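You operate a simulated robot arm through the tools that you are given. There is no shell and no other tool.

You are at the controls of a simulated robot arm. One attempt, no reset.

## Task
Fill the bag on the tray and shut it with a white clip.
Fine: clamped under the spout while it fills to its red line; clamp open, tray out and blue gate shut again.
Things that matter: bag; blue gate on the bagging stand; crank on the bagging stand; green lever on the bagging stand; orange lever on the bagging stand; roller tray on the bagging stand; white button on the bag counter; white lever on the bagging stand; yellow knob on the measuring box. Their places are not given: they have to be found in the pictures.

The check looks at the end state, three seconds after you hand in, the way a careful person would. Anything else that was tipped, shoved, dropped, spilled or broken makes it a failure.

## Robot
A 7-joint arm with a fingered hand, fixed in place. Base frame: the origin is at the foot of the arm, x ahead of it, y to its left, z up. Readings come in m, rad, newtons and seconds.
With the tool pointing down near the work surface it reaches from about 0.1 to 0.6 m from the base axis. Its first joint turns from -2.007 to 2.007 rad. Payload 5 kg.
Tool frame: the origin (TCP) lies between the finger pads and is the grasp point; the fingertips stand 0.032 m ahead of it; z points along the fingers, y is the line along which they close. The gripper opens to 0.16 m. The gripper's body begins 0.089 m behind the TCP. The gripper is a hand of 4 fingers: y runs from the thumb to the fingers, the wrist lies at [0, 0, -0.267] in the tool frame, and closing takes about 1.5 s.
Orientation is told as [roll, pitch, yaw] about the base's x, y, z axes, in that order, counted from this pose: with the fingers straight down and closing along the base's y, the tool's x points along the base's -x, its y along +y and its z along -z.

## Interface
- The arm moves only by the tool drive_tool. Its argument "increments" is a list of rows, each a list of 7 numbers: the turn, a rotation vector about the tool's x, y, z in rad, then the shift along the tool's x, y, z in m, then the finger opening in m, from 0 to 0.16. In form: [[wx, wy, wz, tx, ty, tz, fingers], ...]. A call has 1 to 20 rows; each row shifts and turns the commanded pose from where the row before left it, along the tool's axes as they then stand. A row lasts 0.2 s, in which the tool goes at most 0.05 m and 0.15 rad; a call with a longer step from one row to the next is refused whole, and so is a gripper value outside its range. Where a pose cannot be reached the arm comes as near as it can. A force on the tool above 60 N (or 10 N above the force at the start of the call, whichever is more), or a blocked arm, ends the call early, and 0.2 s more pass. Each finger travels about 0.108 m/s and halts on what it meets, pressing with about 29 N; the grip force reading is that of the motor and also rises with nothing between the fingers. The clock runs only during rows and for 0.2 s after the last one: add rows that do not move to give the fingers time. The reply holds the time, the measured pose of the TCP, the force on the tool along the base axes, the opening and the grip force, in the units named above and with some noise, with the torque about the TCP (base axes, N m) and any sound that the robot's microphone picked up.
- Cameras (640 x 400 px; columns grow to the right, rows downward): "scene" is fixed at [0.0496, -0.6495, 1.4142]; the picture's right is [0.20, -0.98, 0.00], its down [-0.54, -0.11, -0.83] and it looks along [0.82, 0.17, -0.55] (base axes); focal length 252 px, centre (320, 200). "wrist" rides on the gripper at [0.08, -0.004, -0.114] in the tool frame; the picture's right is [0.05, 1.00, 0.00], its down [-0.82, 0.04, -0.58] and it looks along [-0.58, 0.03, 0.82] (tool axes); focal length 265 px, centre (320, 200).
- capture(camera): a new picture of that camera. It takes no simulated time.
- move_column(by): slides the trunk up (or, below 0, down) by that many m; the arm rides with it, the base frame stays. It gives what a move gives, with no picture.
- preshape(shape): the hand has 4 fingers and takes this shape, open, in about a second: jaw (thumb against the fingers, like two jaws); tri (thumb and two fingers); tip (a fingertip pinch); poke (one finger out to press); point (the index stretched); flat (the hand flat); cup (the hand cupped); fist (a fist). The gripper value then closes the fingers along that shape, each until it touches; the sizes above hold for jaw. It gives what a move gives, with no picture.
- measure_at(camera, pixels): for up to 12 pixels [column, row] of the newest picture of that camera ("zoom" is the newest enlarged one), the place [x, y, z] in the base frame of the surface seen there, good to about 0.003 m. It takes no simulated time.
- zoom(camera, box): a new picture of the part [left, top, right, bottom] of that camera's present view, enlarged. It takes no simulated time.
- close_job(): hands the job in; it is judged then, once.

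Leave the gripper open and the arm clear of the work at the hand-in unless told otherwise.

The tools are called after ">>>" by a JSON object that holds its "api" and its "payload". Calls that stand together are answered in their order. drive_tool: Moves the arm, as the interface text tells. Its arguments: {"type":"object","properties":{"increments":{"type":"array","items":{"type":"array","items":{"type":"number"}}}},"required":["increments"]} The other tools are called the same way: move_column (by) slides the trunk up or down; preshape (shape) gives the hand a shape; capture (camera) takes a picture; measure_at (camera, pixels) gives the place of the surface under pixels of a picture; zoom (camera, box) takes an enlarged picture of a part of a camera's view; close_job () hands the job in.

At the start:

```text
t: 0.0
tcp_pos: [0.5476, -0.2567, 1.2646]
ee_rot: [0.001, 0.0, 0.0]
wrist_force: [-0.3, -0.1, -0.4]
torque: [0.01, 0.02, -0.01]
opening: 0.16
grasp_force: 0.0
shape: jaw
trunk travel left (down, up): [-0.875, 0.115]
```

scene: 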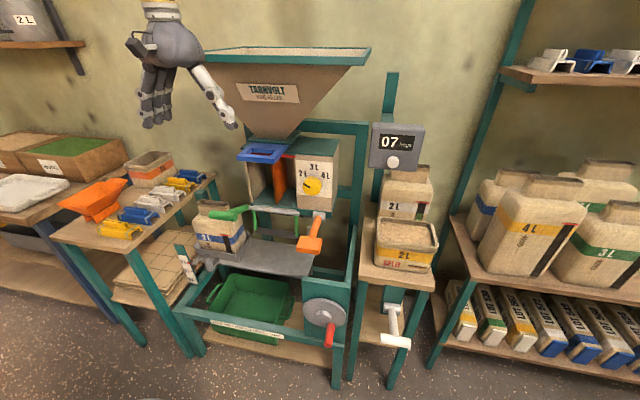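
wrist: 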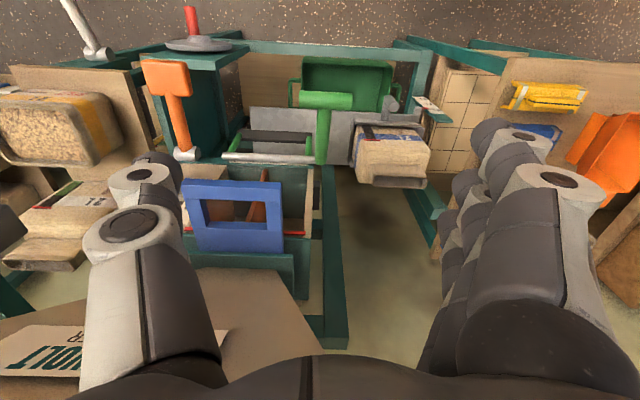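

I see the bagging stand in the middle of the scene with a hopper on top, a blue gate at (265,152), a measuring box with a yellow knob at (312,185), a bag on the tray at (220,228), a green lever at (235,212), an orange lever at (312,235) and a crank at (328,315). I'll zoom in on these before moving.

>>> {"api": "zoom", "payload": {"camera": "scene", "box": [170, 120, 370, 245]}}

>>> {"api": "zoom", "payload": {"camera": "scene", "box": [160, 220, 420, 382]}}

>>> {"api": "zoom", "payload": {"camera": "scene", "box": [0, 130, 220, 268]}}

>>> {"api": "zoom", "payload": {"camera": "scene", "box": [350, 100, 450, 280]}}

```text
3.20 times, centred on (270, 182) of scene
```

zoom: 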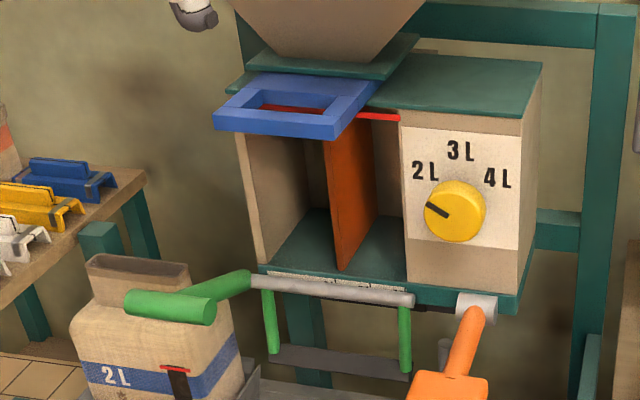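

```text
2.46 times, centred on (290, 301) of scene
```

zoom: 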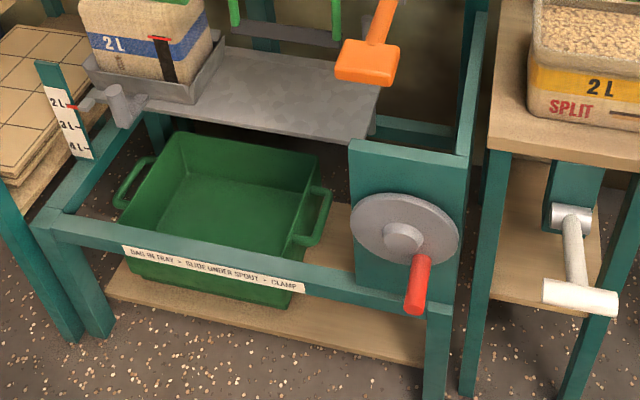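

```text
2.90 times, centred on (110, 199) of scene
```

zoom: 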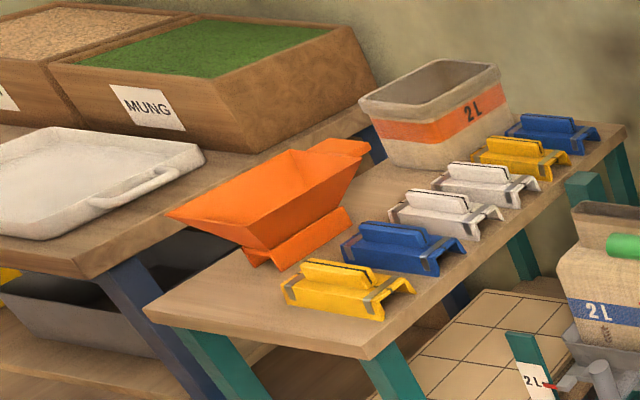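

```text
2.22 times, centred on (400, 190) of scene
```

zoom: 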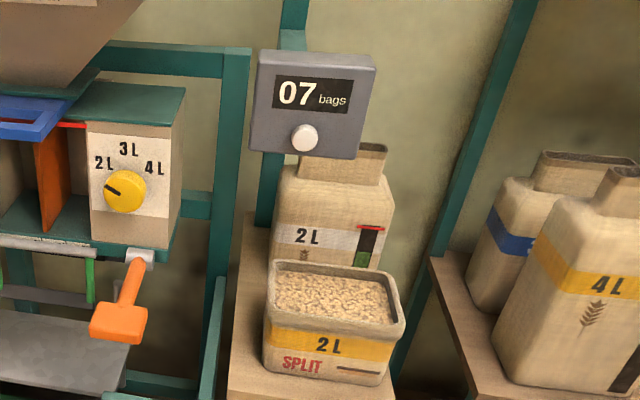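

I'll measure the places of the main parts. First I need a fresh scene picture.

>>> {"api": "capture", "payload": {"camera": "scene"}}

>>> {"api": "measure_at", "payload": {"camera": "scene", "pixels": [[260, 158], [312, 187], [220, 215], [235, 212], [312, 244], [329, 335], [395, 342], [392, 163], [270, 260], [222, 255], [189, 268], [255, 210]]}}

>>> {"api": "measure_at", "payload": {"camera": "scene", "pixels": [[119, 228], [138, 213], [152, 200], [166, 189], [178, 182], [188, 175], [100, 200], [130, 250], [322, 313], [318, 217], [200, 215], [280, 325]]}}

```text
taken
```

scene: 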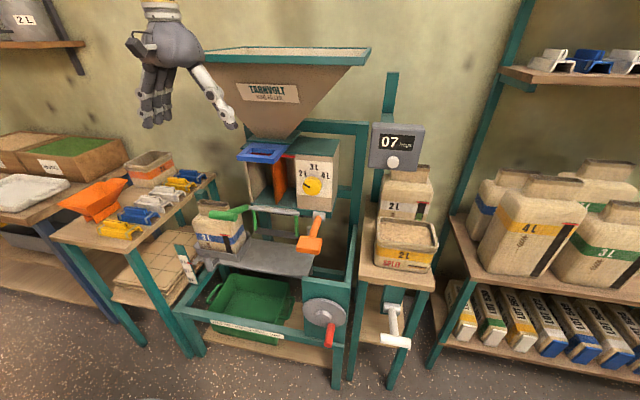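

```text
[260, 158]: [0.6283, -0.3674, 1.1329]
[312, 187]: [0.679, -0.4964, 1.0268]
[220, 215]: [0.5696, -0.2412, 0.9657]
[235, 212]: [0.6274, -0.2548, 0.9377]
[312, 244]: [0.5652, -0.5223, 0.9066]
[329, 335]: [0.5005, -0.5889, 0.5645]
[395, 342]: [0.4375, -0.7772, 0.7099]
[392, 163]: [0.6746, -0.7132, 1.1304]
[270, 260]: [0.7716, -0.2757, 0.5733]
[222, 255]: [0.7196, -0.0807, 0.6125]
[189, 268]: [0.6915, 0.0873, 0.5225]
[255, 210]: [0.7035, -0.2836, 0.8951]
```

```text
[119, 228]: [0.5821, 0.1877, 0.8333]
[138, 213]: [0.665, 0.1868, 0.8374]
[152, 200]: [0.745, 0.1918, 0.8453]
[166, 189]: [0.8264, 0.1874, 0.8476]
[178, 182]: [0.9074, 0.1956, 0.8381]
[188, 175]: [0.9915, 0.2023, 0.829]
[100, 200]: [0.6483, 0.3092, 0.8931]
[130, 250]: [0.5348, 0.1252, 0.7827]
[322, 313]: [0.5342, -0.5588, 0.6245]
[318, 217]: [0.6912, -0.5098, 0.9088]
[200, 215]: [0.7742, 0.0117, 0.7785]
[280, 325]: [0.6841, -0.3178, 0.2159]
```

I'll zoom in much closer on the bag, levers, tray and gate to understand the geometry.

>>> {"api": "zoom", "payload": {"camera": "scene", "box": [180, 190, 270, 280]}}

>>> {"api": "zoom", "payload": {"camera": "scene", "box": [230, 130, 350, 220]}}

>>> {"api": "zoom", "payload": {"camera": "scene", "box": [240, 195, 360, 285]}}

>>> {"api": "zoom", "payload": {"camera": "scene", "box": [90, 160, 210, 250]}}

>>> {"api": "zoom", "payload": {"camera": "wrist", "box": [140, 50, 460, 250]}}

```text
4.44 times, centred on (225, 235) of scene
```

zoom: 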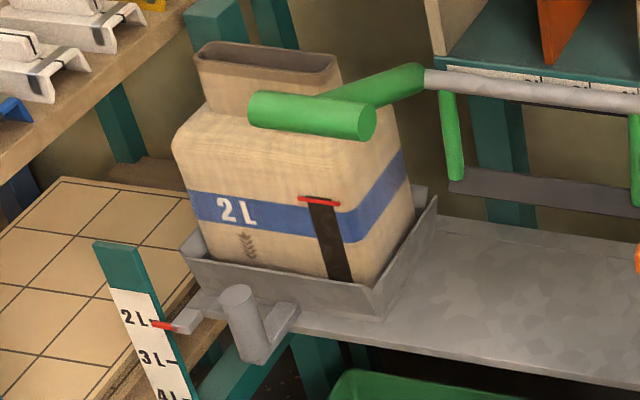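

```text
4.44 times, centred on (290, 175) of scene
```

zoom: 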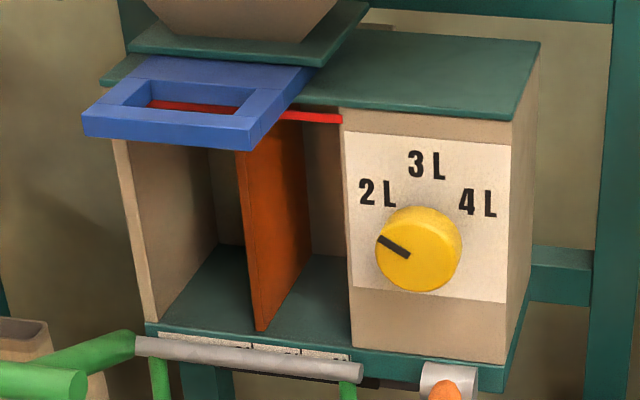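

```text
4.44 times, centred on (300, 240) of scene
```

zoom: 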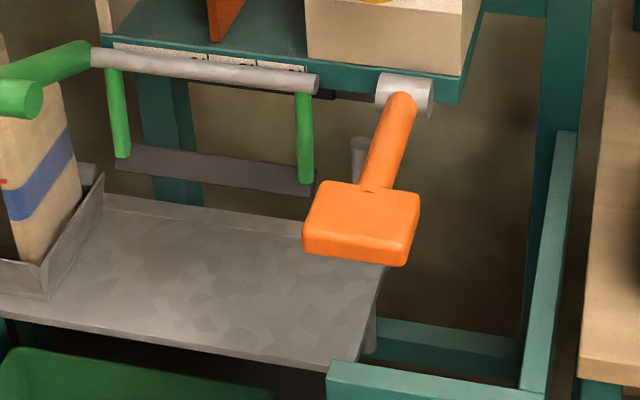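

```text
4.44 times, centred on (150, 205) of scene
```

zoom: 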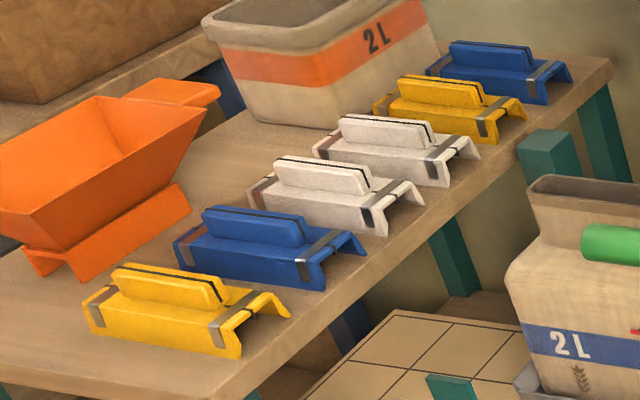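

```text
2.00 times, centred on (300, 150) of wrist
```

zoom: 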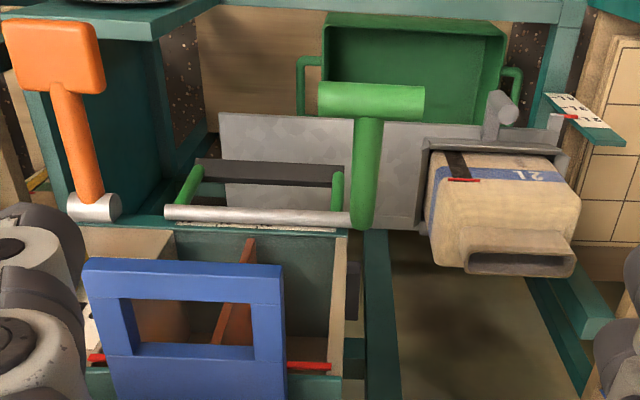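

I need to read the knob and the marks on the box's sill, and the clamp and lever details, so I'm zooming further.

>>> {"api": "zoom", "payload": {"camera": "scene", "box": [288, 150, 340, 205]}}

>>> {"api": "zoom", "payload": {"camera": "scene", "box": [250, 185, 335, 240]}}

>>> {"api": "zoom", "payload": {"camera": "wrist", "box": [200, 90, 360, 190]}}

>>> {"api": "zoom", "payload": {"camera": "scene", "box": [170, 290, 350, 390]}}

>>> {"api": "zoom", "payload": {"camera": "scene", "box": [360, 270, 440, 370]}}

```text
7.27 times, centred on (314, 178) of scene
```

zoom: 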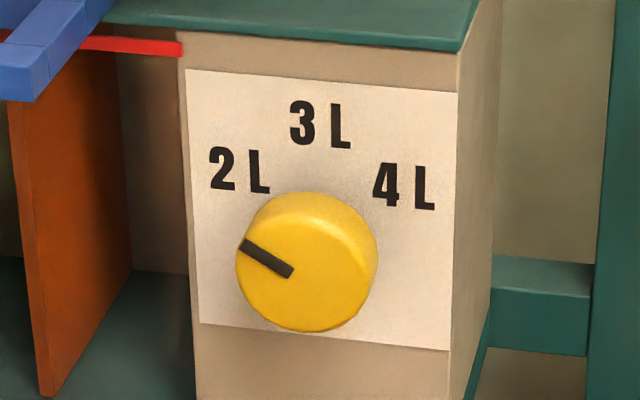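

```text
7.27 times, centred on (292, 212) of scene
```

zoom: 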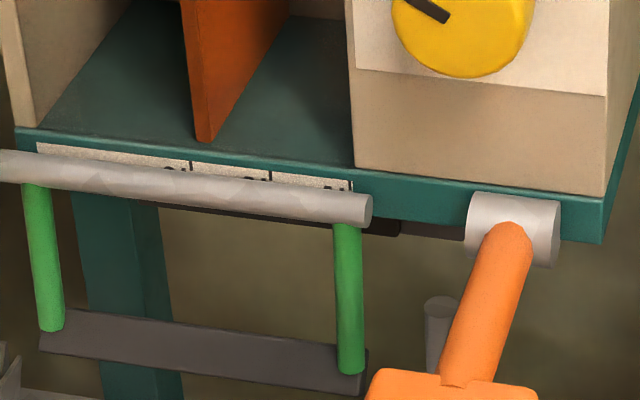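

```text
4.00 times, centred on (280, 140) of wrist
```

zoom: 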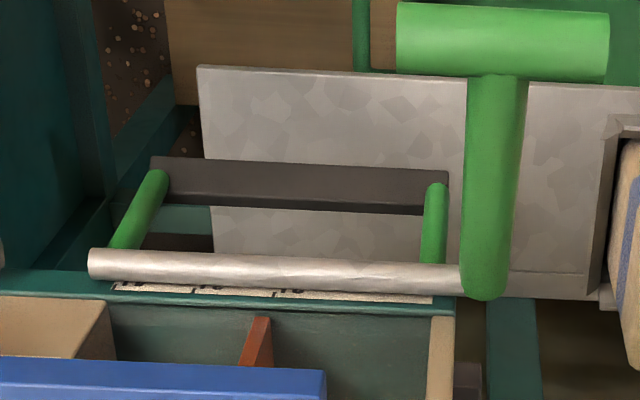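

```text
3.56 times, centred on (260, 340) of scene
```

zoom: 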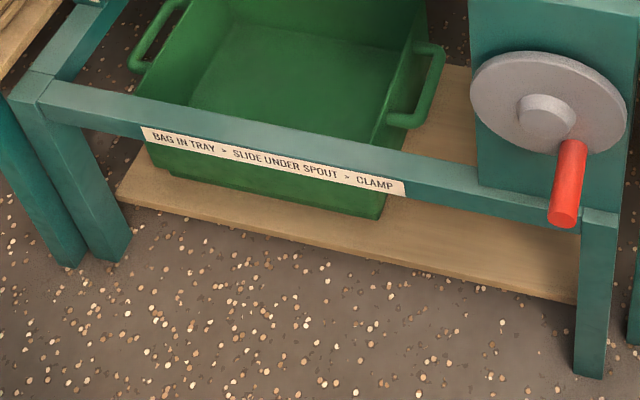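

```text
4.00 times, centred on (400, 320) of scene
```

zoom: 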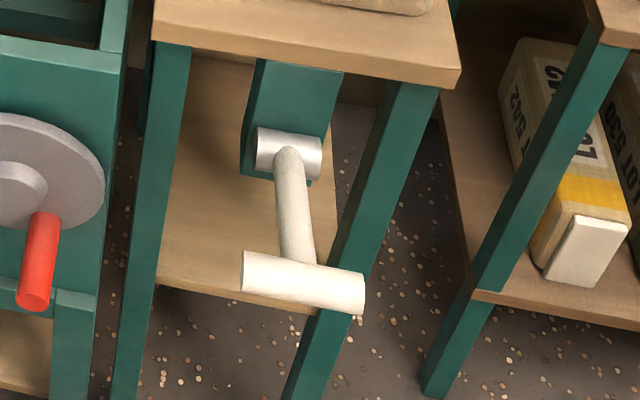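

I'll take a fresh zoom of the bag and tray area and measure points in it.

>>> {"api": "zoom", "payload": {"camera": "scene", "box": [180, 190, 270, 280]}}

>>> {"api": "measure_at", "payload": {"camera": "zoom", "pixels": [[198, 70], [328, 85], [338, 55], [205, 45], [255, 115], [370, 120], [415, 72], [240, 295], [245, 340], [285, 315], [185, 322], [160, 325]]}}

>>> {"api": "measure_at", "payload": {"camera": "zoom", "pixels": [[180, 145], [330, 165], [400, 150], [325, 202], [345, 275], [200, 240], [375, 305], [430, 200], [450, 105], [630, 115], [465, 185], [600, 210]]}}

```text
4.44 times, centred on (225, 235) of scene
```

zoom: 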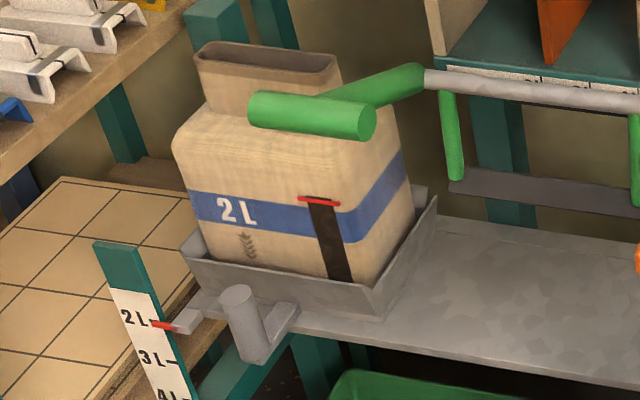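

```text
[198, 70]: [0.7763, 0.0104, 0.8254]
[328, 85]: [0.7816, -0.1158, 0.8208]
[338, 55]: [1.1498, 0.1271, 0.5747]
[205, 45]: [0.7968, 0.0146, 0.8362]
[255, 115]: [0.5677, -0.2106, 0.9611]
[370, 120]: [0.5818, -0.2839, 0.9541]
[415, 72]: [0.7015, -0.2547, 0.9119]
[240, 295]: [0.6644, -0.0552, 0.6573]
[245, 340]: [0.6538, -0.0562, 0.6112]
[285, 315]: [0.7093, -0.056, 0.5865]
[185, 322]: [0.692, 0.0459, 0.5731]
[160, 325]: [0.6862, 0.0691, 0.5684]
```

```text
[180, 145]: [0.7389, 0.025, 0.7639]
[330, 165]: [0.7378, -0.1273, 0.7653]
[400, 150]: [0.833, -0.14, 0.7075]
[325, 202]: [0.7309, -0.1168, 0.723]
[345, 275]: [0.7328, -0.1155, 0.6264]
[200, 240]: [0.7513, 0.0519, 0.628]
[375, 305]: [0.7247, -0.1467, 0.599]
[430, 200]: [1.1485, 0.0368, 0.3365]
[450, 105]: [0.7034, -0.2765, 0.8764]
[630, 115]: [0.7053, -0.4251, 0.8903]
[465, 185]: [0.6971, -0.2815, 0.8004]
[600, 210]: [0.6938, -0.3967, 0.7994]
```

Next I measure the box, gate, knob, orange lever and stand frame in zoomed pictures.

>>> {"api": "zoom", "payload": {"camera": "scene", "box": [230, 130, 350, 220]}}

>>> {"api": "measure_at", "payload": {"camera": "zoom", "pixels": [[85, 125], [245, 140], [140, 60], [300, 72], [165, 120], [310, 117], [245, 175], [260, 325], [120, 145], [340, 115], [345, 345], [155, 330]]}}

>>> {"api": "measure_at", "payload": {"camera": "zoom", "pixels": [[416, 250], [380, 240], [505, 345], [510, 115], [440, 390], [200, 340], [345, 358], [140, 350], [355, 372], [320, 65], [110, 85], [225, 100]]}}

>>> {"api": "zoom", "payload": {"camera": "scene", "box": [240, 195, 360, 285]}}

>>> {"api": "measure_at", "payload": {"camera": "zoom", "pixels": [[400, 95], [385, 150], [360, 190], [310, 240], [410, 245], [365, 260], [350, 150], [345, 97], [375, 345], [330, 375], [550, 150], [200, 280]]}}

>>> {"api": "zoom", "payload": {"camera": "scene", "box": [160, 220, 420, 382]}}

>>> {"api": "measure_at", "payload": {"camera": "zoom", "pixels": [[50, 70], [70, 145], [40, 220], [120, 255], [300, 290], [430, 310], [355, 150], [460, 160], [410, 230], [415, 300], [425, 260], [470, 60]]}}

```text
4.44 times, centred on (290, 175) of scene
```

zoom: 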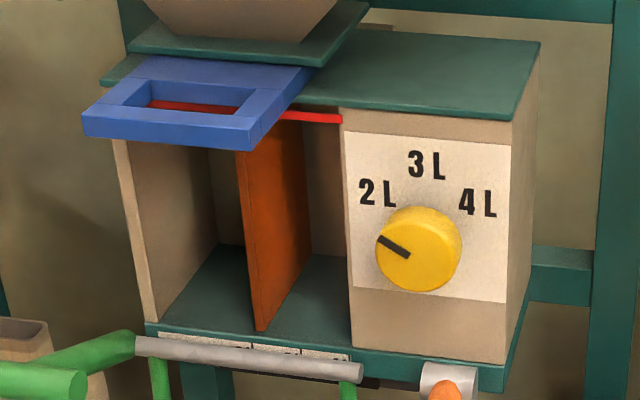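

```text
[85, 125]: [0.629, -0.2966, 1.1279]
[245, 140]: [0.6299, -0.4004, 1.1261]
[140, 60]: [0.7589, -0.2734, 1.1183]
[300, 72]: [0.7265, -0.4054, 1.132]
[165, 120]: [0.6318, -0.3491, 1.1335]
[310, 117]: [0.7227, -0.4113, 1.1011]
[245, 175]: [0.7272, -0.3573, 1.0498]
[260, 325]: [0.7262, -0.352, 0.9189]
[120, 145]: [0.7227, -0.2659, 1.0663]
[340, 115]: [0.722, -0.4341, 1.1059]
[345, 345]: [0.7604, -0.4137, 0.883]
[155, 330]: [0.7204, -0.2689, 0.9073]
```

```text
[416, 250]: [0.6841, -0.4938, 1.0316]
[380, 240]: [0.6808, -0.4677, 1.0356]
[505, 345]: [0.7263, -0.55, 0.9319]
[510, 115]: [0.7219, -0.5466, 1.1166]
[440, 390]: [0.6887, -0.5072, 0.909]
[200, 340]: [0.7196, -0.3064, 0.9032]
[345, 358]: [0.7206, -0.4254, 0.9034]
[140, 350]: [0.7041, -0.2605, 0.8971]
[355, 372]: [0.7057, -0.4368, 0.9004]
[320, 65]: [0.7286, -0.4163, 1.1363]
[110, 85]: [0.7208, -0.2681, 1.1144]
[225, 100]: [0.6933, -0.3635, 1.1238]
```

```text
4.44 times, centred on (300, 240) of scene
```

zoom: 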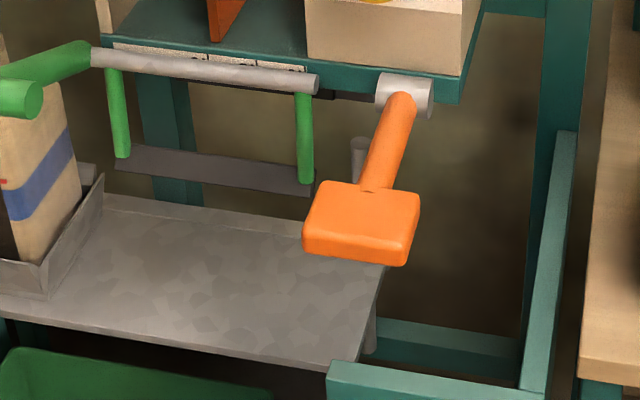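

```text
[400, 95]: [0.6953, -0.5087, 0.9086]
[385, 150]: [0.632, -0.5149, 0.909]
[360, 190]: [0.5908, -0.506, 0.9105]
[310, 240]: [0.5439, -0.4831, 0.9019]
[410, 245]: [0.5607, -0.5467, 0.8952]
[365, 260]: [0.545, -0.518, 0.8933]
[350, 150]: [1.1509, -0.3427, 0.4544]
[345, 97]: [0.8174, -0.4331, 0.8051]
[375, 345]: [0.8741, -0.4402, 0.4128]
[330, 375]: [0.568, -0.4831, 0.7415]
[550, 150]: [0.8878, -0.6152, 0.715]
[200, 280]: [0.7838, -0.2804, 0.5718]
```

```text
2.46 times, centred on (290, 301) of scene
```

zoom: 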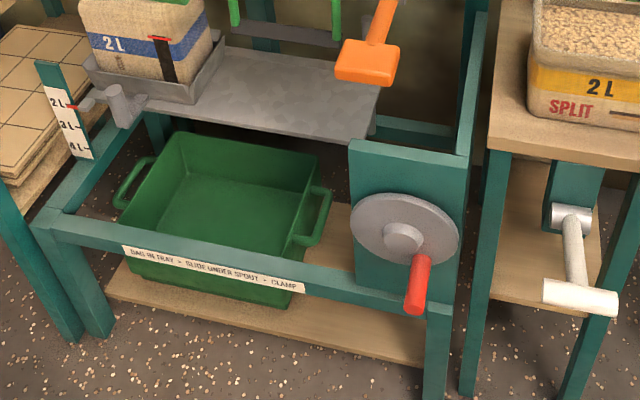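

```text
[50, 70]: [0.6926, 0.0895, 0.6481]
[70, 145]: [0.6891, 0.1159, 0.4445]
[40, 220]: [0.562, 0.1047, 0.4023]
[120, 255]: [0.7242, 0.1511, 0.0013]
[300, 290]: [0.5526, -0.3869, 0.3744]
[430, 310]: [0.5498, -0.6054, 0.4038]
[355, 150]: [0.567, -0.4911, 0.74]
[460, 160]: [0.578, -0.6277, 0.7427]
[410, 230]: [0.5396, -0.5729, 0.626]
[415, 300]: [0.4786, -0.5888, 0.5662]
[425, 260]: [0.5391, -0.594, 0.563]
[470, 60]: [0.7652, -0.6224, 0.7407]
```

Now the obstacles: hopper rim, left table edge, orange scoop, counter and right table. I'll measure them too.

>>> {"api": "measure_at", "payload": {"camera": "scene", "pixels": [[207, 58], [362, 65], [240, 118], [265, 95], [300, 130], [140, 258], [62, 245], [215, 178], [113, 210], [62, 205], [395, 147], [393, 165]]}}

>>> {"api": "measure_at", "payload": {"camera": "scene", "pixels": [[300, 52], [220, 52], [340, 50], [265, 52], [370, 270], [430, 285], [392, 295], [395, 318], [385, 340], [410, 345], [150, 165], [130, 178]]}}

>>> {"api": "zoom", "payload": {"camera": "scene", "box": [190, 30, 390, 155]}}

>>> {"api": "zoom", "payload": {"camera": "scene", "box": [100, 170, 180, 235]}}

```text
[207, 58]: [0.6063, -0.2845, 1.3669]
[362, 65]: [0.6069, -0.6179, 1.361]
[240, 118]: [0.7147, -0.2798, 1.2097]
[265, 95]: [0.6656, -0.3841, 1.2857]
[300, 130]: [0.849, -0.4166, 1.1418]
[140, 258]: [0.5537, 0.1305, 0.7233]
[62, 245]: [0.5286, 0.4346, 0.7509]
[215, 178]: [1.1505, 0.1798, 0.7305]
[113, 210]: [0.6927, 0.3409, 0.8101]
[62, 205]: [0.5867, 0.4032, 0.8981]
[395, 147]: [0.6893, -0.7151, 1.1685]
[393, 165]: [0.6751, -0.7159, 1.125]
```

```text
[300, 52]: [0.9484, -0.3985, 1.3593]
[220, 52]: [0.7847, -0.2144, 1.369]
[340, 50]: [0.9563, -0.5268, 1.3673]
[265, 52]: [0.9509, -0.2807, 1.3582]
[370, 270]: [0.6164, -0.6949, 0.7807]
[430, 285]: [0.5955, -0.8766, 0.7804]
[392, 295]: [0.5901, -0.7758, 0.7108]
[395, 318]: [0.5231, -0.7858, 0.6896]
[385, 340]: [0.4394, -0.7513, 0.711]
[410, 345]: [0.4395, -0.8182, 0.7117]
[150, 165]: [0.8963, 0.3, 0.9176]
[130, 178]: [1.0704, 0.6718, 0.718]
```

```text
3.20 times, centred on (290, 92) of scene
```

zoom: 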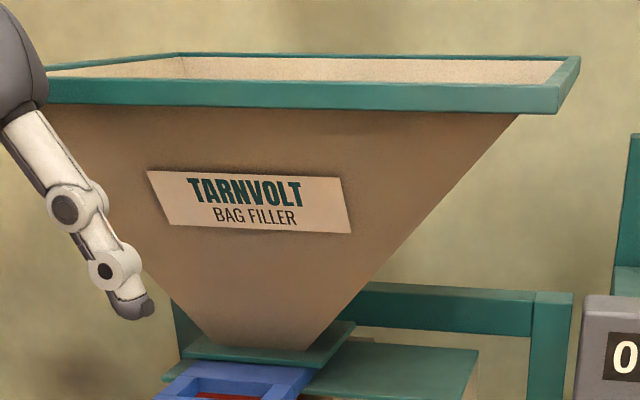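

```text
6.15 times, centred on (140, 202) of scene
```

zoom: 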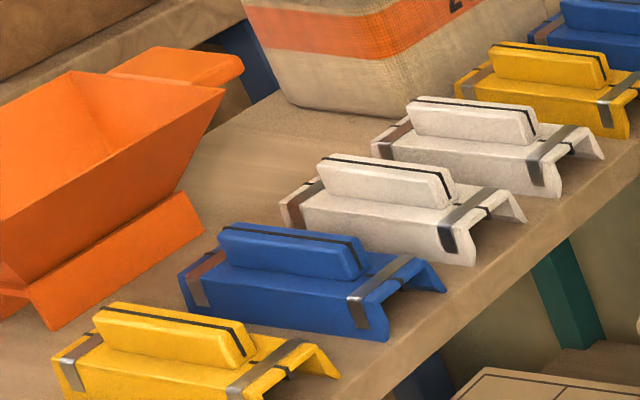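

I read: the bag's neck rim is at about (0.79, -0.05, 0.836) and its red line at z≈0.72. The tray handle post stands at (0.66, -0.056, 0.61–0.66), the clamp rod at (0.70, y, 0.905) and the gate handle front at (0.63, -0.35, 1.13). The knob already points at 2 L, the height pointer is at 2 L, and the divider is at y≈-0.352 on the 2 L mark. First I'll pull the hand back to the clear area at about (0.42, -0.06), then tilt it to point forward and test the reach.

>>> {"api": "drive_tool", "payload": {"increments": [[0, 0, 0, 0.025, 0.04, 0, 0.16], [0, 0, 0, 0.025, 0.04, 0, 0.16], [0, 0, 0, 0.025, 0.04, 0, 0.16], [0, 0, 0, 0.025, 0.04, 0, 0.16], [0, 0, 0, 0.025, 0.04, 0, 0.16], [0, -0.15, 0, 0, 0, 0, 0.16], [0, -0.15, 0, 0, 0, 0, 0.16], [0, -0.15, 0, 0, 0, 0, 0.16], [0, -0.15, 0, 0, 0, 0, 0.16], [0, -0.15, 0, 0, 0, 0, 0.16], [0, -0.15, 0, 0, 0, 0, 0.16], [0, -0.15, 0, 0, 0, 0, 0.16], [0, -0.15, 0, 0, 0, 0, 0.16], [0, -0.15, 0, 0, 0, 0, 0.16], [0, -0.15, 0, 0, 0, 0, 0.16], [0, -0.07, 0, 0, 0, 0, 0.16], [0, 0, 0, 0, 0, 0, 0.16]]}}

```text
t: 3.8
tcp_pos: [0.6031, -0.1238, 1.2868]
ee_rot: [0.427, -1.568, -0.485]
wrist_force: [0.1, -0.1, -0.4]
torque: [-0.01, -0.03, 0.02]
opening: 0.1598
grasp_force: 0.1
shape: jaw
out of reach, approached as far as the arm can: row 7, 8, 9, 10, 11, 12, 13, 14, 15, 16
trunk travel left (down, up): [-0.875, 0.115]
stopped in row 17: the arm was blocked; the commanded pose is now the measured one
```

The arm ended at (0.603, -0.124, 1.287), pointing forward and a bit further out than I commanded, because the near pose was out of reach. I'll look at both views.

>>> {"api": "capture", "payload": {"camera": "scene"}}

>>> {"api": "capture", "payload": {"camera": "wrist"}}

```text
taken
```

scene: 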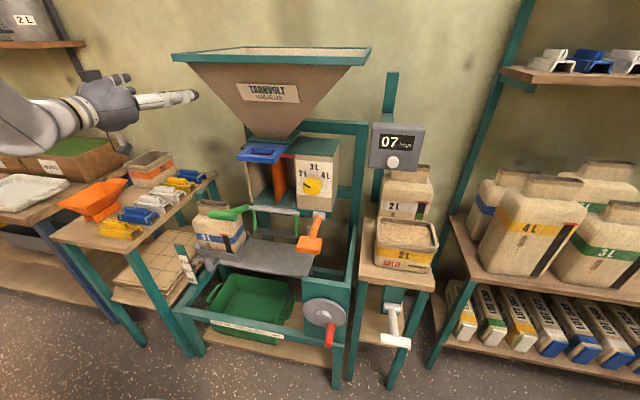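

```text
taken
```

wrist: 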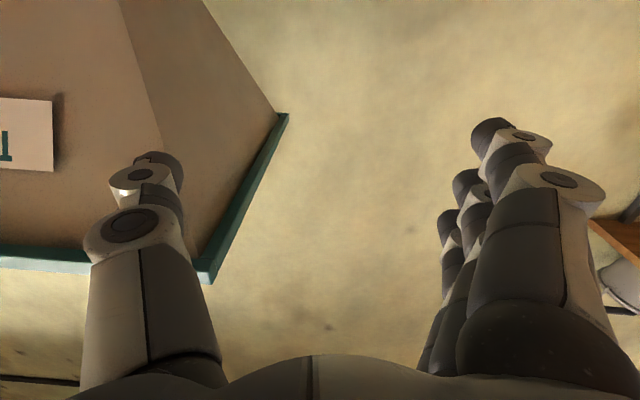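

The camera now looks up from under the hand. I'd rather have it above the hand looking down and forward, so I'll shift 0.1 m to the left and roll the hand about its own axis, half the way first to see whether the joint allows it.

>>> {"api": "drive_tool", "payload": {"increments": [[0, 0, 0, 0, 0.05, 0, 0.16], [0, 0, 0, 0, 0.05, 0, 0.16], [0, 0, 0.15, 0, 0, 0, 0.16], [0, 0, 0.15, 0, 0, 0, 0.16], [0, 0, 0.15, 0, 0, 0, 0.16], [0, 0, 0.15, 0, 0, 0, 0.16], [0, 0, 0.15, 0, 0, 0, 0.16], [0, 0, 0.15, 0, 0, 0, 0.16], [0, 0, 0.15, 0, 0, 0, 0.16], [0, 0, 0.15, 0, 0, 0, 0.16], [0, 0, 0.15, 0, 0, 0, 0.16], [0, 0, 0.15, 0, 0, 0, 0.16]]}}

```text
t: 6.4
tcp_pos: [0.6211, -0.054, 1.3018]
ee_rot: [1.566, -0.068, -1.626]
wrist_force: [0.7, 0.4, 0.0]
torque: [-0.01, 0.02, 0.0]
opening: 0.16
grasp_force: 0.1
shape: jaw
out of reach, approached as far as the arm can: row 1, 2
trunk travel left (down, up): [-0.875, 0.115]
```

Rolling works without trouble: thumb is down, camera on the left. I'll continue the roll by the other quarter turn so the camera comes out on top.

>>> {"api": "drive_tool", "payload": {"increments": [[0, 0, 0.15, 0, 0, 0, 0.16], [0, 0, 0.15, 0, 0, 0, 0.16], [0, 0, 0.15, 0, 0, 0, 0.16], [0, 0, 0.15, 0, 0, 0, 0.16], [0, 0, 0.15, 0, 0, 0, 0.16], [0, 0, 0.15, 0, 0, 0, 0.16], [0, 0, 0.15, 0, 0, 0, 0.16], [0, 0, 0.15, 0, 0, 0, 0.16], [0, 0, 0.15, 0, 0, 0, 0.16], [0, 0, 0.15, 0, 0, 0, 0.16], [0, 0, 0.1, 0, 0, 0, 0.16]]}}

>>> {"api": "capture", "payload": {"camera": "wrist"}}

>>> {"api": "capture", "payload": {"camera": "scene"}}

```text
t: 8.8
tcp_pos: [0.6209, -0.0533, 1.3022]
ee_rot: [1.44, 1.53, -1.759]
wrist_force: [0.8, -0.1, -0.5]
torque: [0.02, 0.0, 0.02]
opening: 0.1602
grasp_force: 0.1
shape: jaw
trunk travel left (down, up): [-0.875, 0.115]
```

```text
taken
```

wrist: 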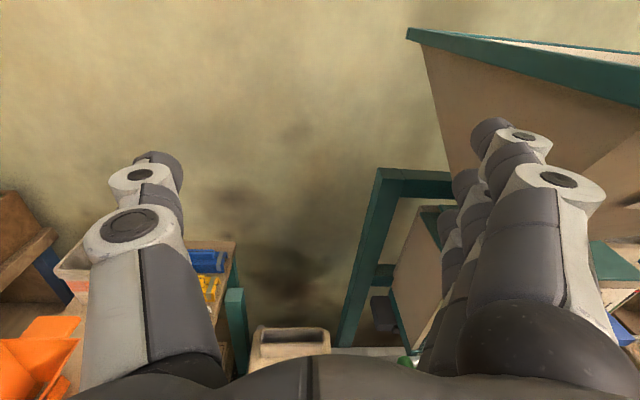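

```text
taken
```

scene: 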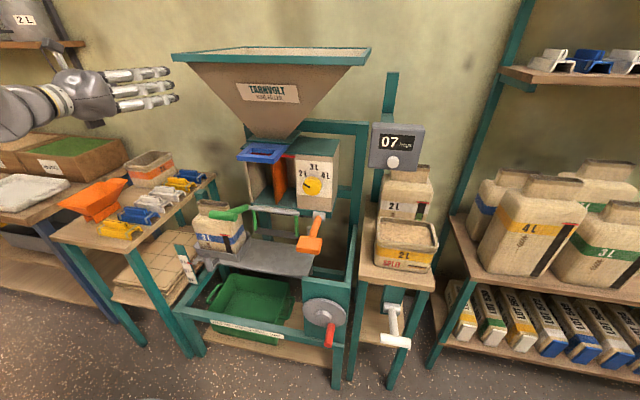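

The camera is on top now, with the thumb at left (+y) and the fingers at right. I'll level the hand with small corrections, then lower the trunk by 0.3 m and look again; the column of air below at x≈0.62, y≈-0.05 is free down to the handle post.

>>> {"api": "drive_tool", "payload": {"increments": [[0.057, 0, 0.04, 0, 0, 0, 0.16], [0, 0, 0, 0, 0, 0, 0.16]]}}

>>> {"api": "move_column", "payload": {"by": -0.3}}

>>> {"api": "capture", "payload": {"camera": "scene"}}

>>> {"api": "capture", "payload": {"camera": "wrist"}}

```text
t: 9.4
tcp_pos: [0.6221, -0.054, 1.3001]
ee_rot: [0.517, 1.565, -2.626]
wrist_force: [0.8, 0.3, 0.0]
torque: [0.01, 0.0, -0.01]
opening: 0.16
grasp_force: 0.0
shape: jaw
trunk travel left (down, up): [-0.875, 0.115]
```

```text
t: 12.4
tcp_pos: [0.623, -0.0537, 1.0013]
ee_rot: [0.561, 1.565, -2.58]
wrist_force: [0.3, -0.2, -0.3]
torque: [0.02, 0.06, -0.02]
opening: 0.1602
grasp_force: 0.0
shape: jaw
trunk travel left (down, up): [-0.575, 0.415]
```

```text
taken
```

scene: 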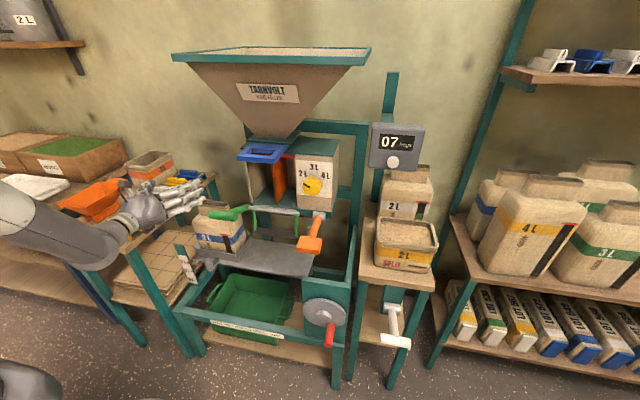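

```text
taken
```

wrist: 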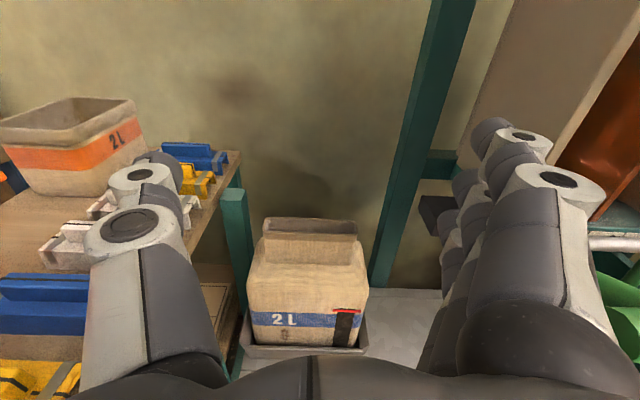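

The bag sits in its tray right ahead, label in front. Before going lower I want to know how much room the fingers take, so I'll zoom on the hand in the scene view and measure.

>>> {"api": "zoom", "payload": {"camera": "scene", "box": [100, 160, 240, 260]}}

>>> {"api": "measure_at", "payload": {"camera": "wrist", "pixels": [[490, 125], [465, 180], [445, 215], [560, 180], [155, 160], [130, 230], [305, 230], [345, 312], [300, 320], [265, 240], [355, 240], [220, 200]]}}

```text
4.00 times, centred on (170, 210) of scene
```

zoom: 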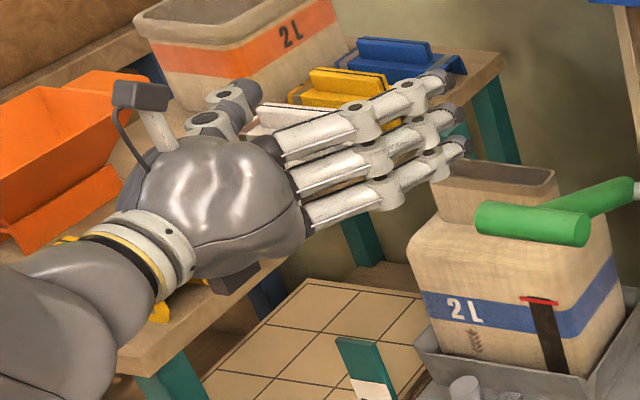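

```text
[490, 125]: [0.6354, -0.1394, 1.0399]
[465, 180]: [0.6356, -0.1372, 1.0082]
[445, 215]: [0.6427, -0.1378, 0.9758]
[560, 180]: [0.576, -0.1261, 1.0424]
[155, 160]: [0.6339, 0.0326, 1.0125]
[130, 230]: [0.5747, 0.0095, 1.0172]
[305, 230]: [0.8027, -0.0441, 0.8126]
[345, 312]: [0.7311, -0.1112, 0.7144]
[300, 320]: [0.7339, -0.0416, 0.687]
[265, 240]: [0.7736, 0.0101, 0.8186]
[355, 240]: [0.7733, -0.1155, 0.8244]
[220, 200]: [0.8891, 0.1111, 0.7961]
```

The three fingers are spaced about 0.032 m apart vertically and the thumb sits opposite the middle one. With the hand open they straddle the post at y=-0.056, the thumb at y≈+0.03 and the fingers at y≈-0.135. I'll lower the trunk 0.355 m so the TCP is at z≈0.646, beside the post.

>>> {"api": "move_column", "payload": {"by": -0.25}}

>>> {"api": "capture", "payload": {"camera": "scene"}}

>>> {"api": "capture", "payload": {"camera": "wrist"}}

```text
t: 15.0
tcp_pos: [0.6218, -0.0539, 0.7503]
ee_rot: [0.565, 1.565, -2.577]
wrist_force: [-0.8, 0.4, -0.2]
torque: [-0.02, 0.02, -0.01]
opening: 0.1599
grasp_force: 0.1
shape: jaw
trunk travel left (down, up): [-0.325, 0.665]
```

```text
taken
```

scene: 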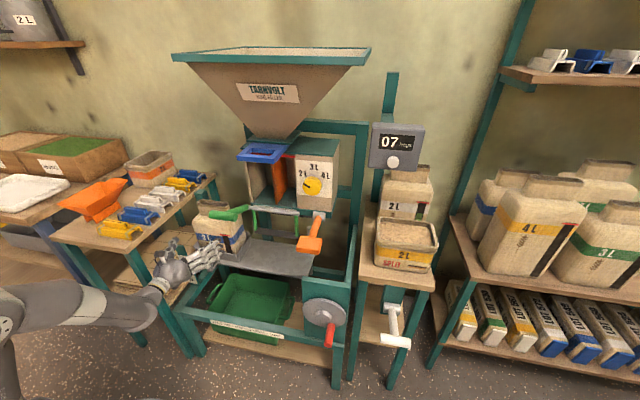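

```text
taken
```

wrist: 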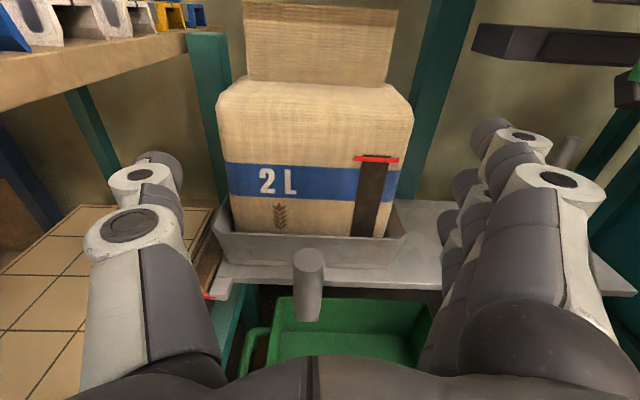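

Now the tray's handle post shows at wrist pixel (308, 285). I'll measure it and its surroundings before the last descent.

>>> {"api": "measure_at", "payload": {"camera": "wrist", "pixels": [[308, 262], [308, 250], [308, 310], [296, 290], [321, 290], [220, 290], [208, 296], [300, 240], [430, 215], [550, 45], [565, 160], [470, 280]]}}

>>> {"api": "zoom", "payload": {"camera": "wrist", "box": [440, 0, 640, 125]}}

```text
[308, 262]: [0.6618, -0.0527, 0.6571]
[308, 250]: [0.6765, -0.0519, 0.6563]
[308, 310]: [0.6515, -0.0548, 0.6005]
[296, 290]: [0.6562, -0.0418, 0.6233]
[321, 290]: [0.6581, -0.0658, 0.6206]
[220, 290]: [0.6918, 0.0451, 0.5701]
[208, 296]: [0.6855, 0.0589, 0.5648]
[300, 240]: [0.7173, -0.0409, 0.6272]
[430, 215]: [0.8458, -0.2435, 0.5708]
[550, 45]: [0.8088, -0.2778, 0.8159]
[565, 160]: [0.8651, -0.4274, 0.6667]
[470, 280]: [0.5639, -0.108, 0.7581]
```

```text
3.20 times, centred on (540, 62) of wrist
```

zoom: 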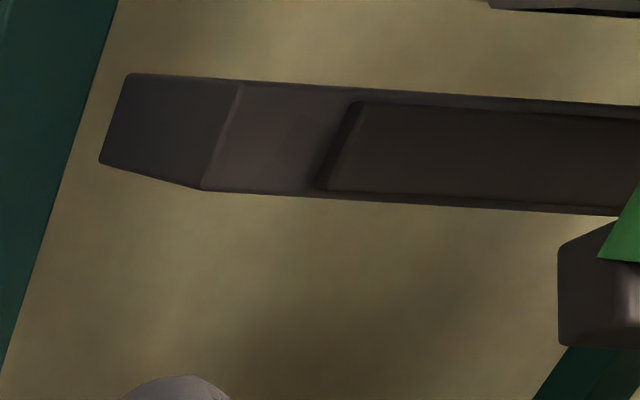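

The post is 0.024 m thick, centred at about (0.667, -0.054), top at z=0.657. I also see the fixed back jaw of the clamp at (0.81, -0.28, 0.816), behind where the neck will stand. Lowering the last 0.105 m.

>>> {"api": "move_column", "payload": {"by": -0.107}}

>>> {"api": "capture", "payload": {"camera": "wrist"}}

```text
t: 16.4
tcp_pos: [0.6209, -0.0547, 0.6421]
ee_rot: [0.572, 1.565, -2.569]
wrist_force: [0.3, -0.3, 0.3]
torque: [0.0, -0.03, -0.02]
opening: 0.1601
grasp_force: 0.1
shape: jaw
trunk travel left (down, up): [-0.218, 0.772]
```

```text
taken
```

wrist: 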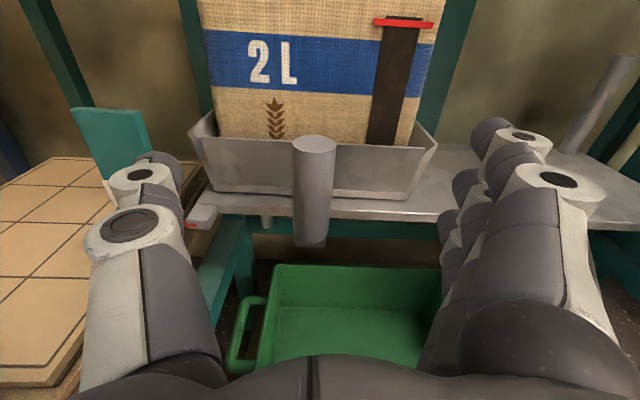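

The post is centred between thumb and fingers. I'll move 0.04 m forward and close to a loose cage of 0.034 m around it.

>>> {"api": "drive_tool", "payload": {"increments": [[0, 0, 0, 0, 0, 0.02, 0.16], [0, 0, 0, 0, 0, 0.02, 0.16], [0, 0, 0, 0, 0, 0, 0.12], [0, 0, 0, 0, 0, 0, 0.08], [0, 0, 0, 0, 0, 0, 0.05], [0, 0, 0, 0, 0, 0, 0.034], [0, 0, 0, 0, 0, 0, 0.034], [0, 0, 0, 0, 0, 0, 0.034]]}}

>>> {"api": "capture", "payload": {"camera": "wrist"}}

>>> {"api": "zoom", "payload": {"camera": "scene", "box": [170, 200, 300, 290]}}

```text
t: 18.2
tcp_pos: [0.6485, -0.0571, 0.6588]
ee_rot: [0.413, 1.563, -2.725]
wrist_force: [0.5, 1.4, -0.2]
torque: [0.0, -0.01, 0.08]
opening: 0.0353
grasp_force: 0.1
shape: jaw
out of reach, approached as far as the arm can: row 1, 2
trunk travel left (down, up): [-0.218, 0.772]
```

```text
taken
```

wrist: 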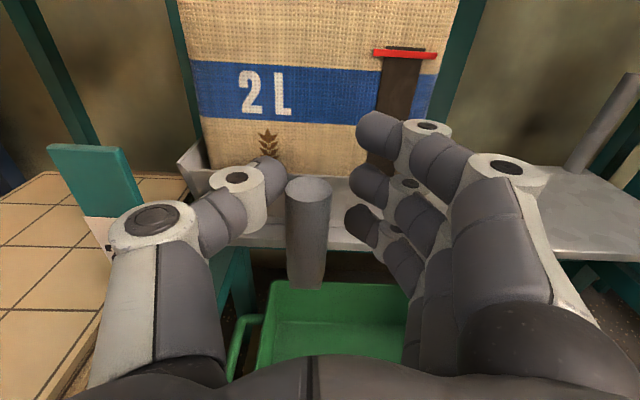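

```text
4.44 times, centred on (235, 245) of scene
```

zoom: 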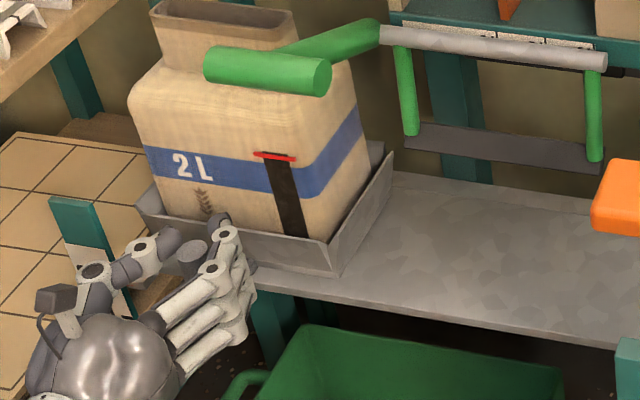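

The forward move was partly out of reach: the TCP went to (0.6485, -0.057, 0.659), a bit too high. I'll look at the arm's posture in the scene picture to understand the limit.

>>> {"api": "zoom", "payload": {"camera": "scene", "box": [0, 220, 288, 400]}}

>>> {"api": "measure_at", "payload": {"camera": "zoom", "pixels": [[20, 220], [60, 240], [120, 210], [200, 180], [280, 170], [340, 150], [15, 350], [30, 300], [380, 120], [420, 110]]}}

```text
2.22 times, centred on (144, 310) of scene
```

zoom: 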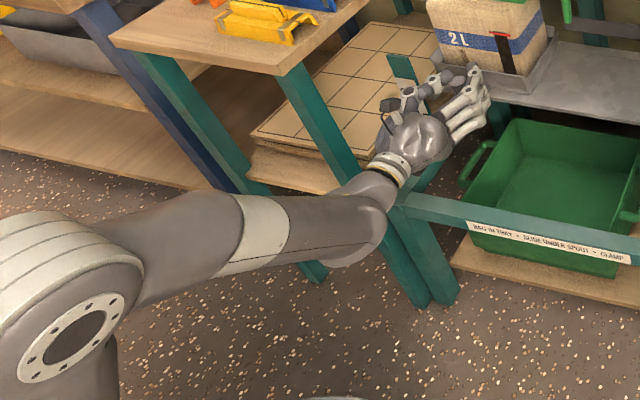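

```text
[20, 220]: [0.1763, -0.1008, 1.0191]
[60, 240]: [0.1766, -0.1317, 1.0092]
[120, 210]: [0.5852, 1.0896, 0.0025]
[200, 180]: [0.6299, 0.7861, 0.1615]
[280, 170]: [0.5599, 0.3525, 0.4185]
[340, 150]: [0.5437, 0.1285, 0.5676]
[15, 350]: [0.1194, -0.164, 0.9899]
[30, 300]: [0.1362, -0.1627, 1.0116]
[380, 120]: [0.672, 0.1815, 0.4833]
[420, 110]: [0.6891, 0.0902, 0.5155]
```

The forearm slopes steeply down from an elbow at z≈1.0 to the wrist, so wrist bend is what limits me. The fix is to raise the hand relative to the trunk and then lower the trunk further. I'll open the fingers, go up 0.15 m, then bring the trunk down.

>>> {"api": "drive_tool", "payload": {"increments": [[0, 0, 0, 0, 0, 0, 0.07], [0, 0, 0, 0, 0, 0, 0.11], [0, 0, 0, 0, 0, 0, 0.14], [0, 0, 0, 0.05, 0, 0, 0.14], [0, 0, 0, 0.05, 0, 0, 0.14], [0, 0, 0, 0.05, 0, 0, 0.14], [0, 0, 0, 0, 0, 0, 0.14]]}}

```text
t: 19.8
tcp_pos: [0.6495, -0.0544, 0.8097]
ee_rot: [0.71, 1.567, -2.428]
wrist_force: [0.3, 1.3, 0.6]
torque: [0.01, 0.0, -0.12]
opening: 0.14
grasp_force: 0.1
shape: jaw
trunk travel left (down, up): [-0.218, 0.772]
```

Up movement fully reached, at (0.6495, -0.054, 0.81). Now the trunk goes down 0.168 m so the TCP comes to z≈0.642 beside the post.

>>> {"api": "move_column", "payload": {"by": -0.168}}

>>> {"api": "drive_tool", "payload": {"increments": [[0, 0, 0, 0, 0, 0.0125, 0.14], [0, 0, 0, 0, 0, 0, 0.1], [0, 0, 0, 0, 0, 0, 0.06], [0, 0, 0, 0, 0, 0, 0.034], [0, 0, 0, 0, 0, 0, 0.034], [0, 0, 0, 0, 0, 0, 0.034]]}}

>>> {"api": "capture", "payload": {"camera": "wrist"}}

>>> {"api": "capture", "payload": {"camera": "scene"}}

```text
t: 21.7
tcp_pos: [0.6495, -0.0546, 0.6407]
ee_rot: [0.564, 1.567, -2.576]
wrist_force: [0.2, 0.2, 0.0]
torque: [0.04, 0.01, -0.02]
opening: 0.1401
grasp_force: 0.0
shape: jaw
trunk travel left (down, up): [-0.05, 0.94]
```

```text
t: 23.1
tcp_pos: [0.6617, -0.0555, 0.6407]
ee_rot: [0.545, 1.567, -2.596]
wrist_force: [-0.2, 0.8, -0.3]
torque: [-0.01, -0.01, 0.01]
opening: 0.0346
grasp_force: 0.1
shape: jaw
trunk travel left (down, up): [-0.05, 0.94]
```

```text
taken
```

wrist: 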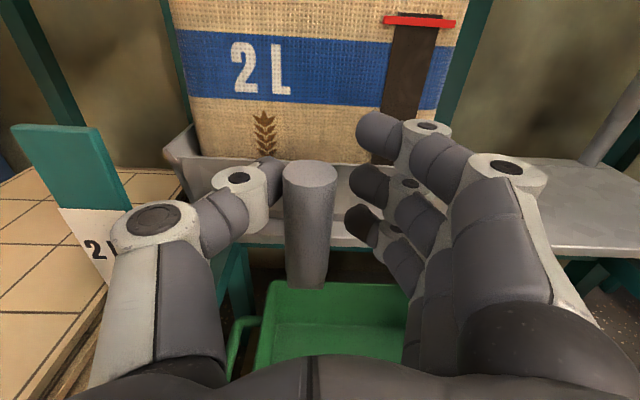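

```text
taken
```

scene: 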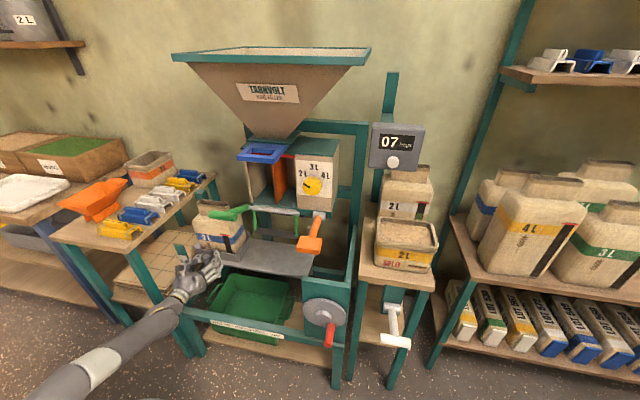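

The post is now caged between thumb and fingers at z=0.641. I'll push the tray to the right (base -y, tool +y) in small steps, watching the force.

>>> {"api": "drive_tool", "payload": {"increments": [[0, 0, 0, 0, 0.01, 0, 0.034], [0, 0, 0, 0, 0.015, 0, 0.034], [0, 0, 0, 0, 0.02, 0, 0.034], [0, 0, 0, 0, 0.02, 0, 0.034], [0, 0, 0, 0, 0.02, 0, 0.034], [0, 0, 0, 0, 0.02, 0, 0.034], [0, 0, 0, 0, 0.02, 0, 0.034], [0, 0, 0, 0, 0, 0, 0.034]]}}

>>> {"api": "capture", "payload": {"camera": "scene"}}

>>> {"api": "capture", "payload": {"camera": "wrist"}}

```text
t: 24.9
tcp_pos: [0.6621, -0.1814, 0.6414]
ee_rot: [0.596, 1.567, -2.544]
wrist_force: [0.3, -0.3, 0.1]
torque: [0.01, 0.02, 0.03]
opening: 0.0343
grasp_force: 0.1
shape: jaw
trunk travel left (down, up): [-0.05, 0.94]
```

```text
taken
```

scene: 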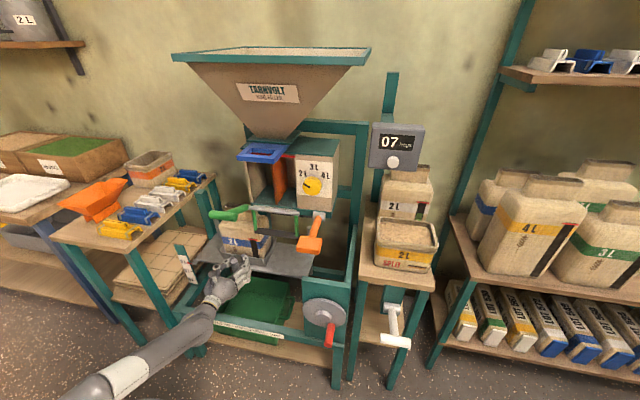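

```text
taken
```

wrist: 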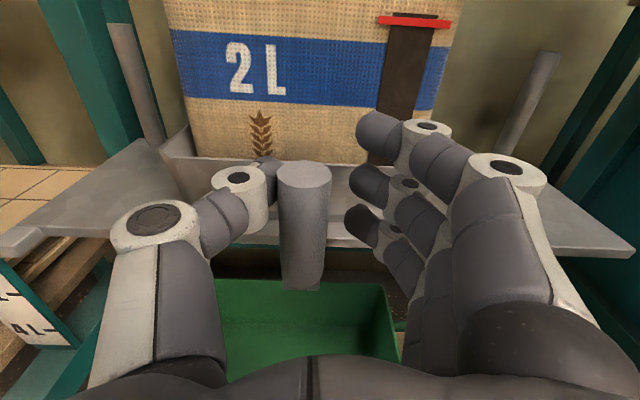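

The tray follows smoothly with the bag. I continue to about y=-0.30 and then look for the end position.

>>> {"api": "drive_tool", "payload": {"increments": [[0, 0, 0, 0, 0.02, 0, 0.034], [0, 0, 0, 0, 0.02, 0, 0.034], [0, 0, 0, 0, 0.02, 0, 0.034], [0, 0, 0, 0, 0.02, 0, 0.034], [0, 0, 0, 0, 0.02, 0, 0.034], [0, 0, 0, 0, 0.015, 0, 0.034], [0, 0, 0, 0, 0, 0, 0.034]]}}

>>> {"api": "zoom", "payload": {"camera": "scene", "box": [190, 180, 350, 280]}}

>>> {"api": "capture", "payload": {"camera": "wrist"}}

```text
t: 26.5
tcp_pos: [0.6618, -0.2955, 0.6418]
ee_rot: [0.569, 1.564, -2.571]
wrist_force: [0.0, 0.9, -0.2]
torque: [-0.01, 0.0, -0.02]
opening: 0.0344
grasp_force: 0.1
shape: jaw
trunk travel left (down, up): [-0.05, 0.94]
```

```text
4.00 times, centred on (270, 230) of scene
```

zoom: 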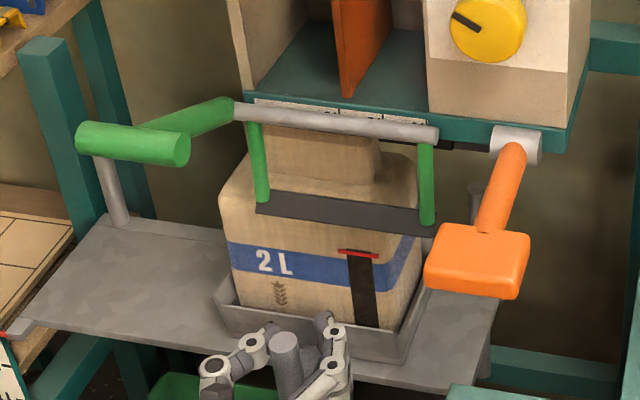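

```text
taken
```

wrist: 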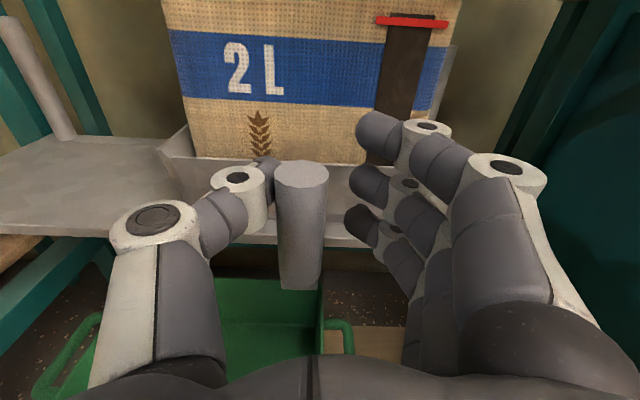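

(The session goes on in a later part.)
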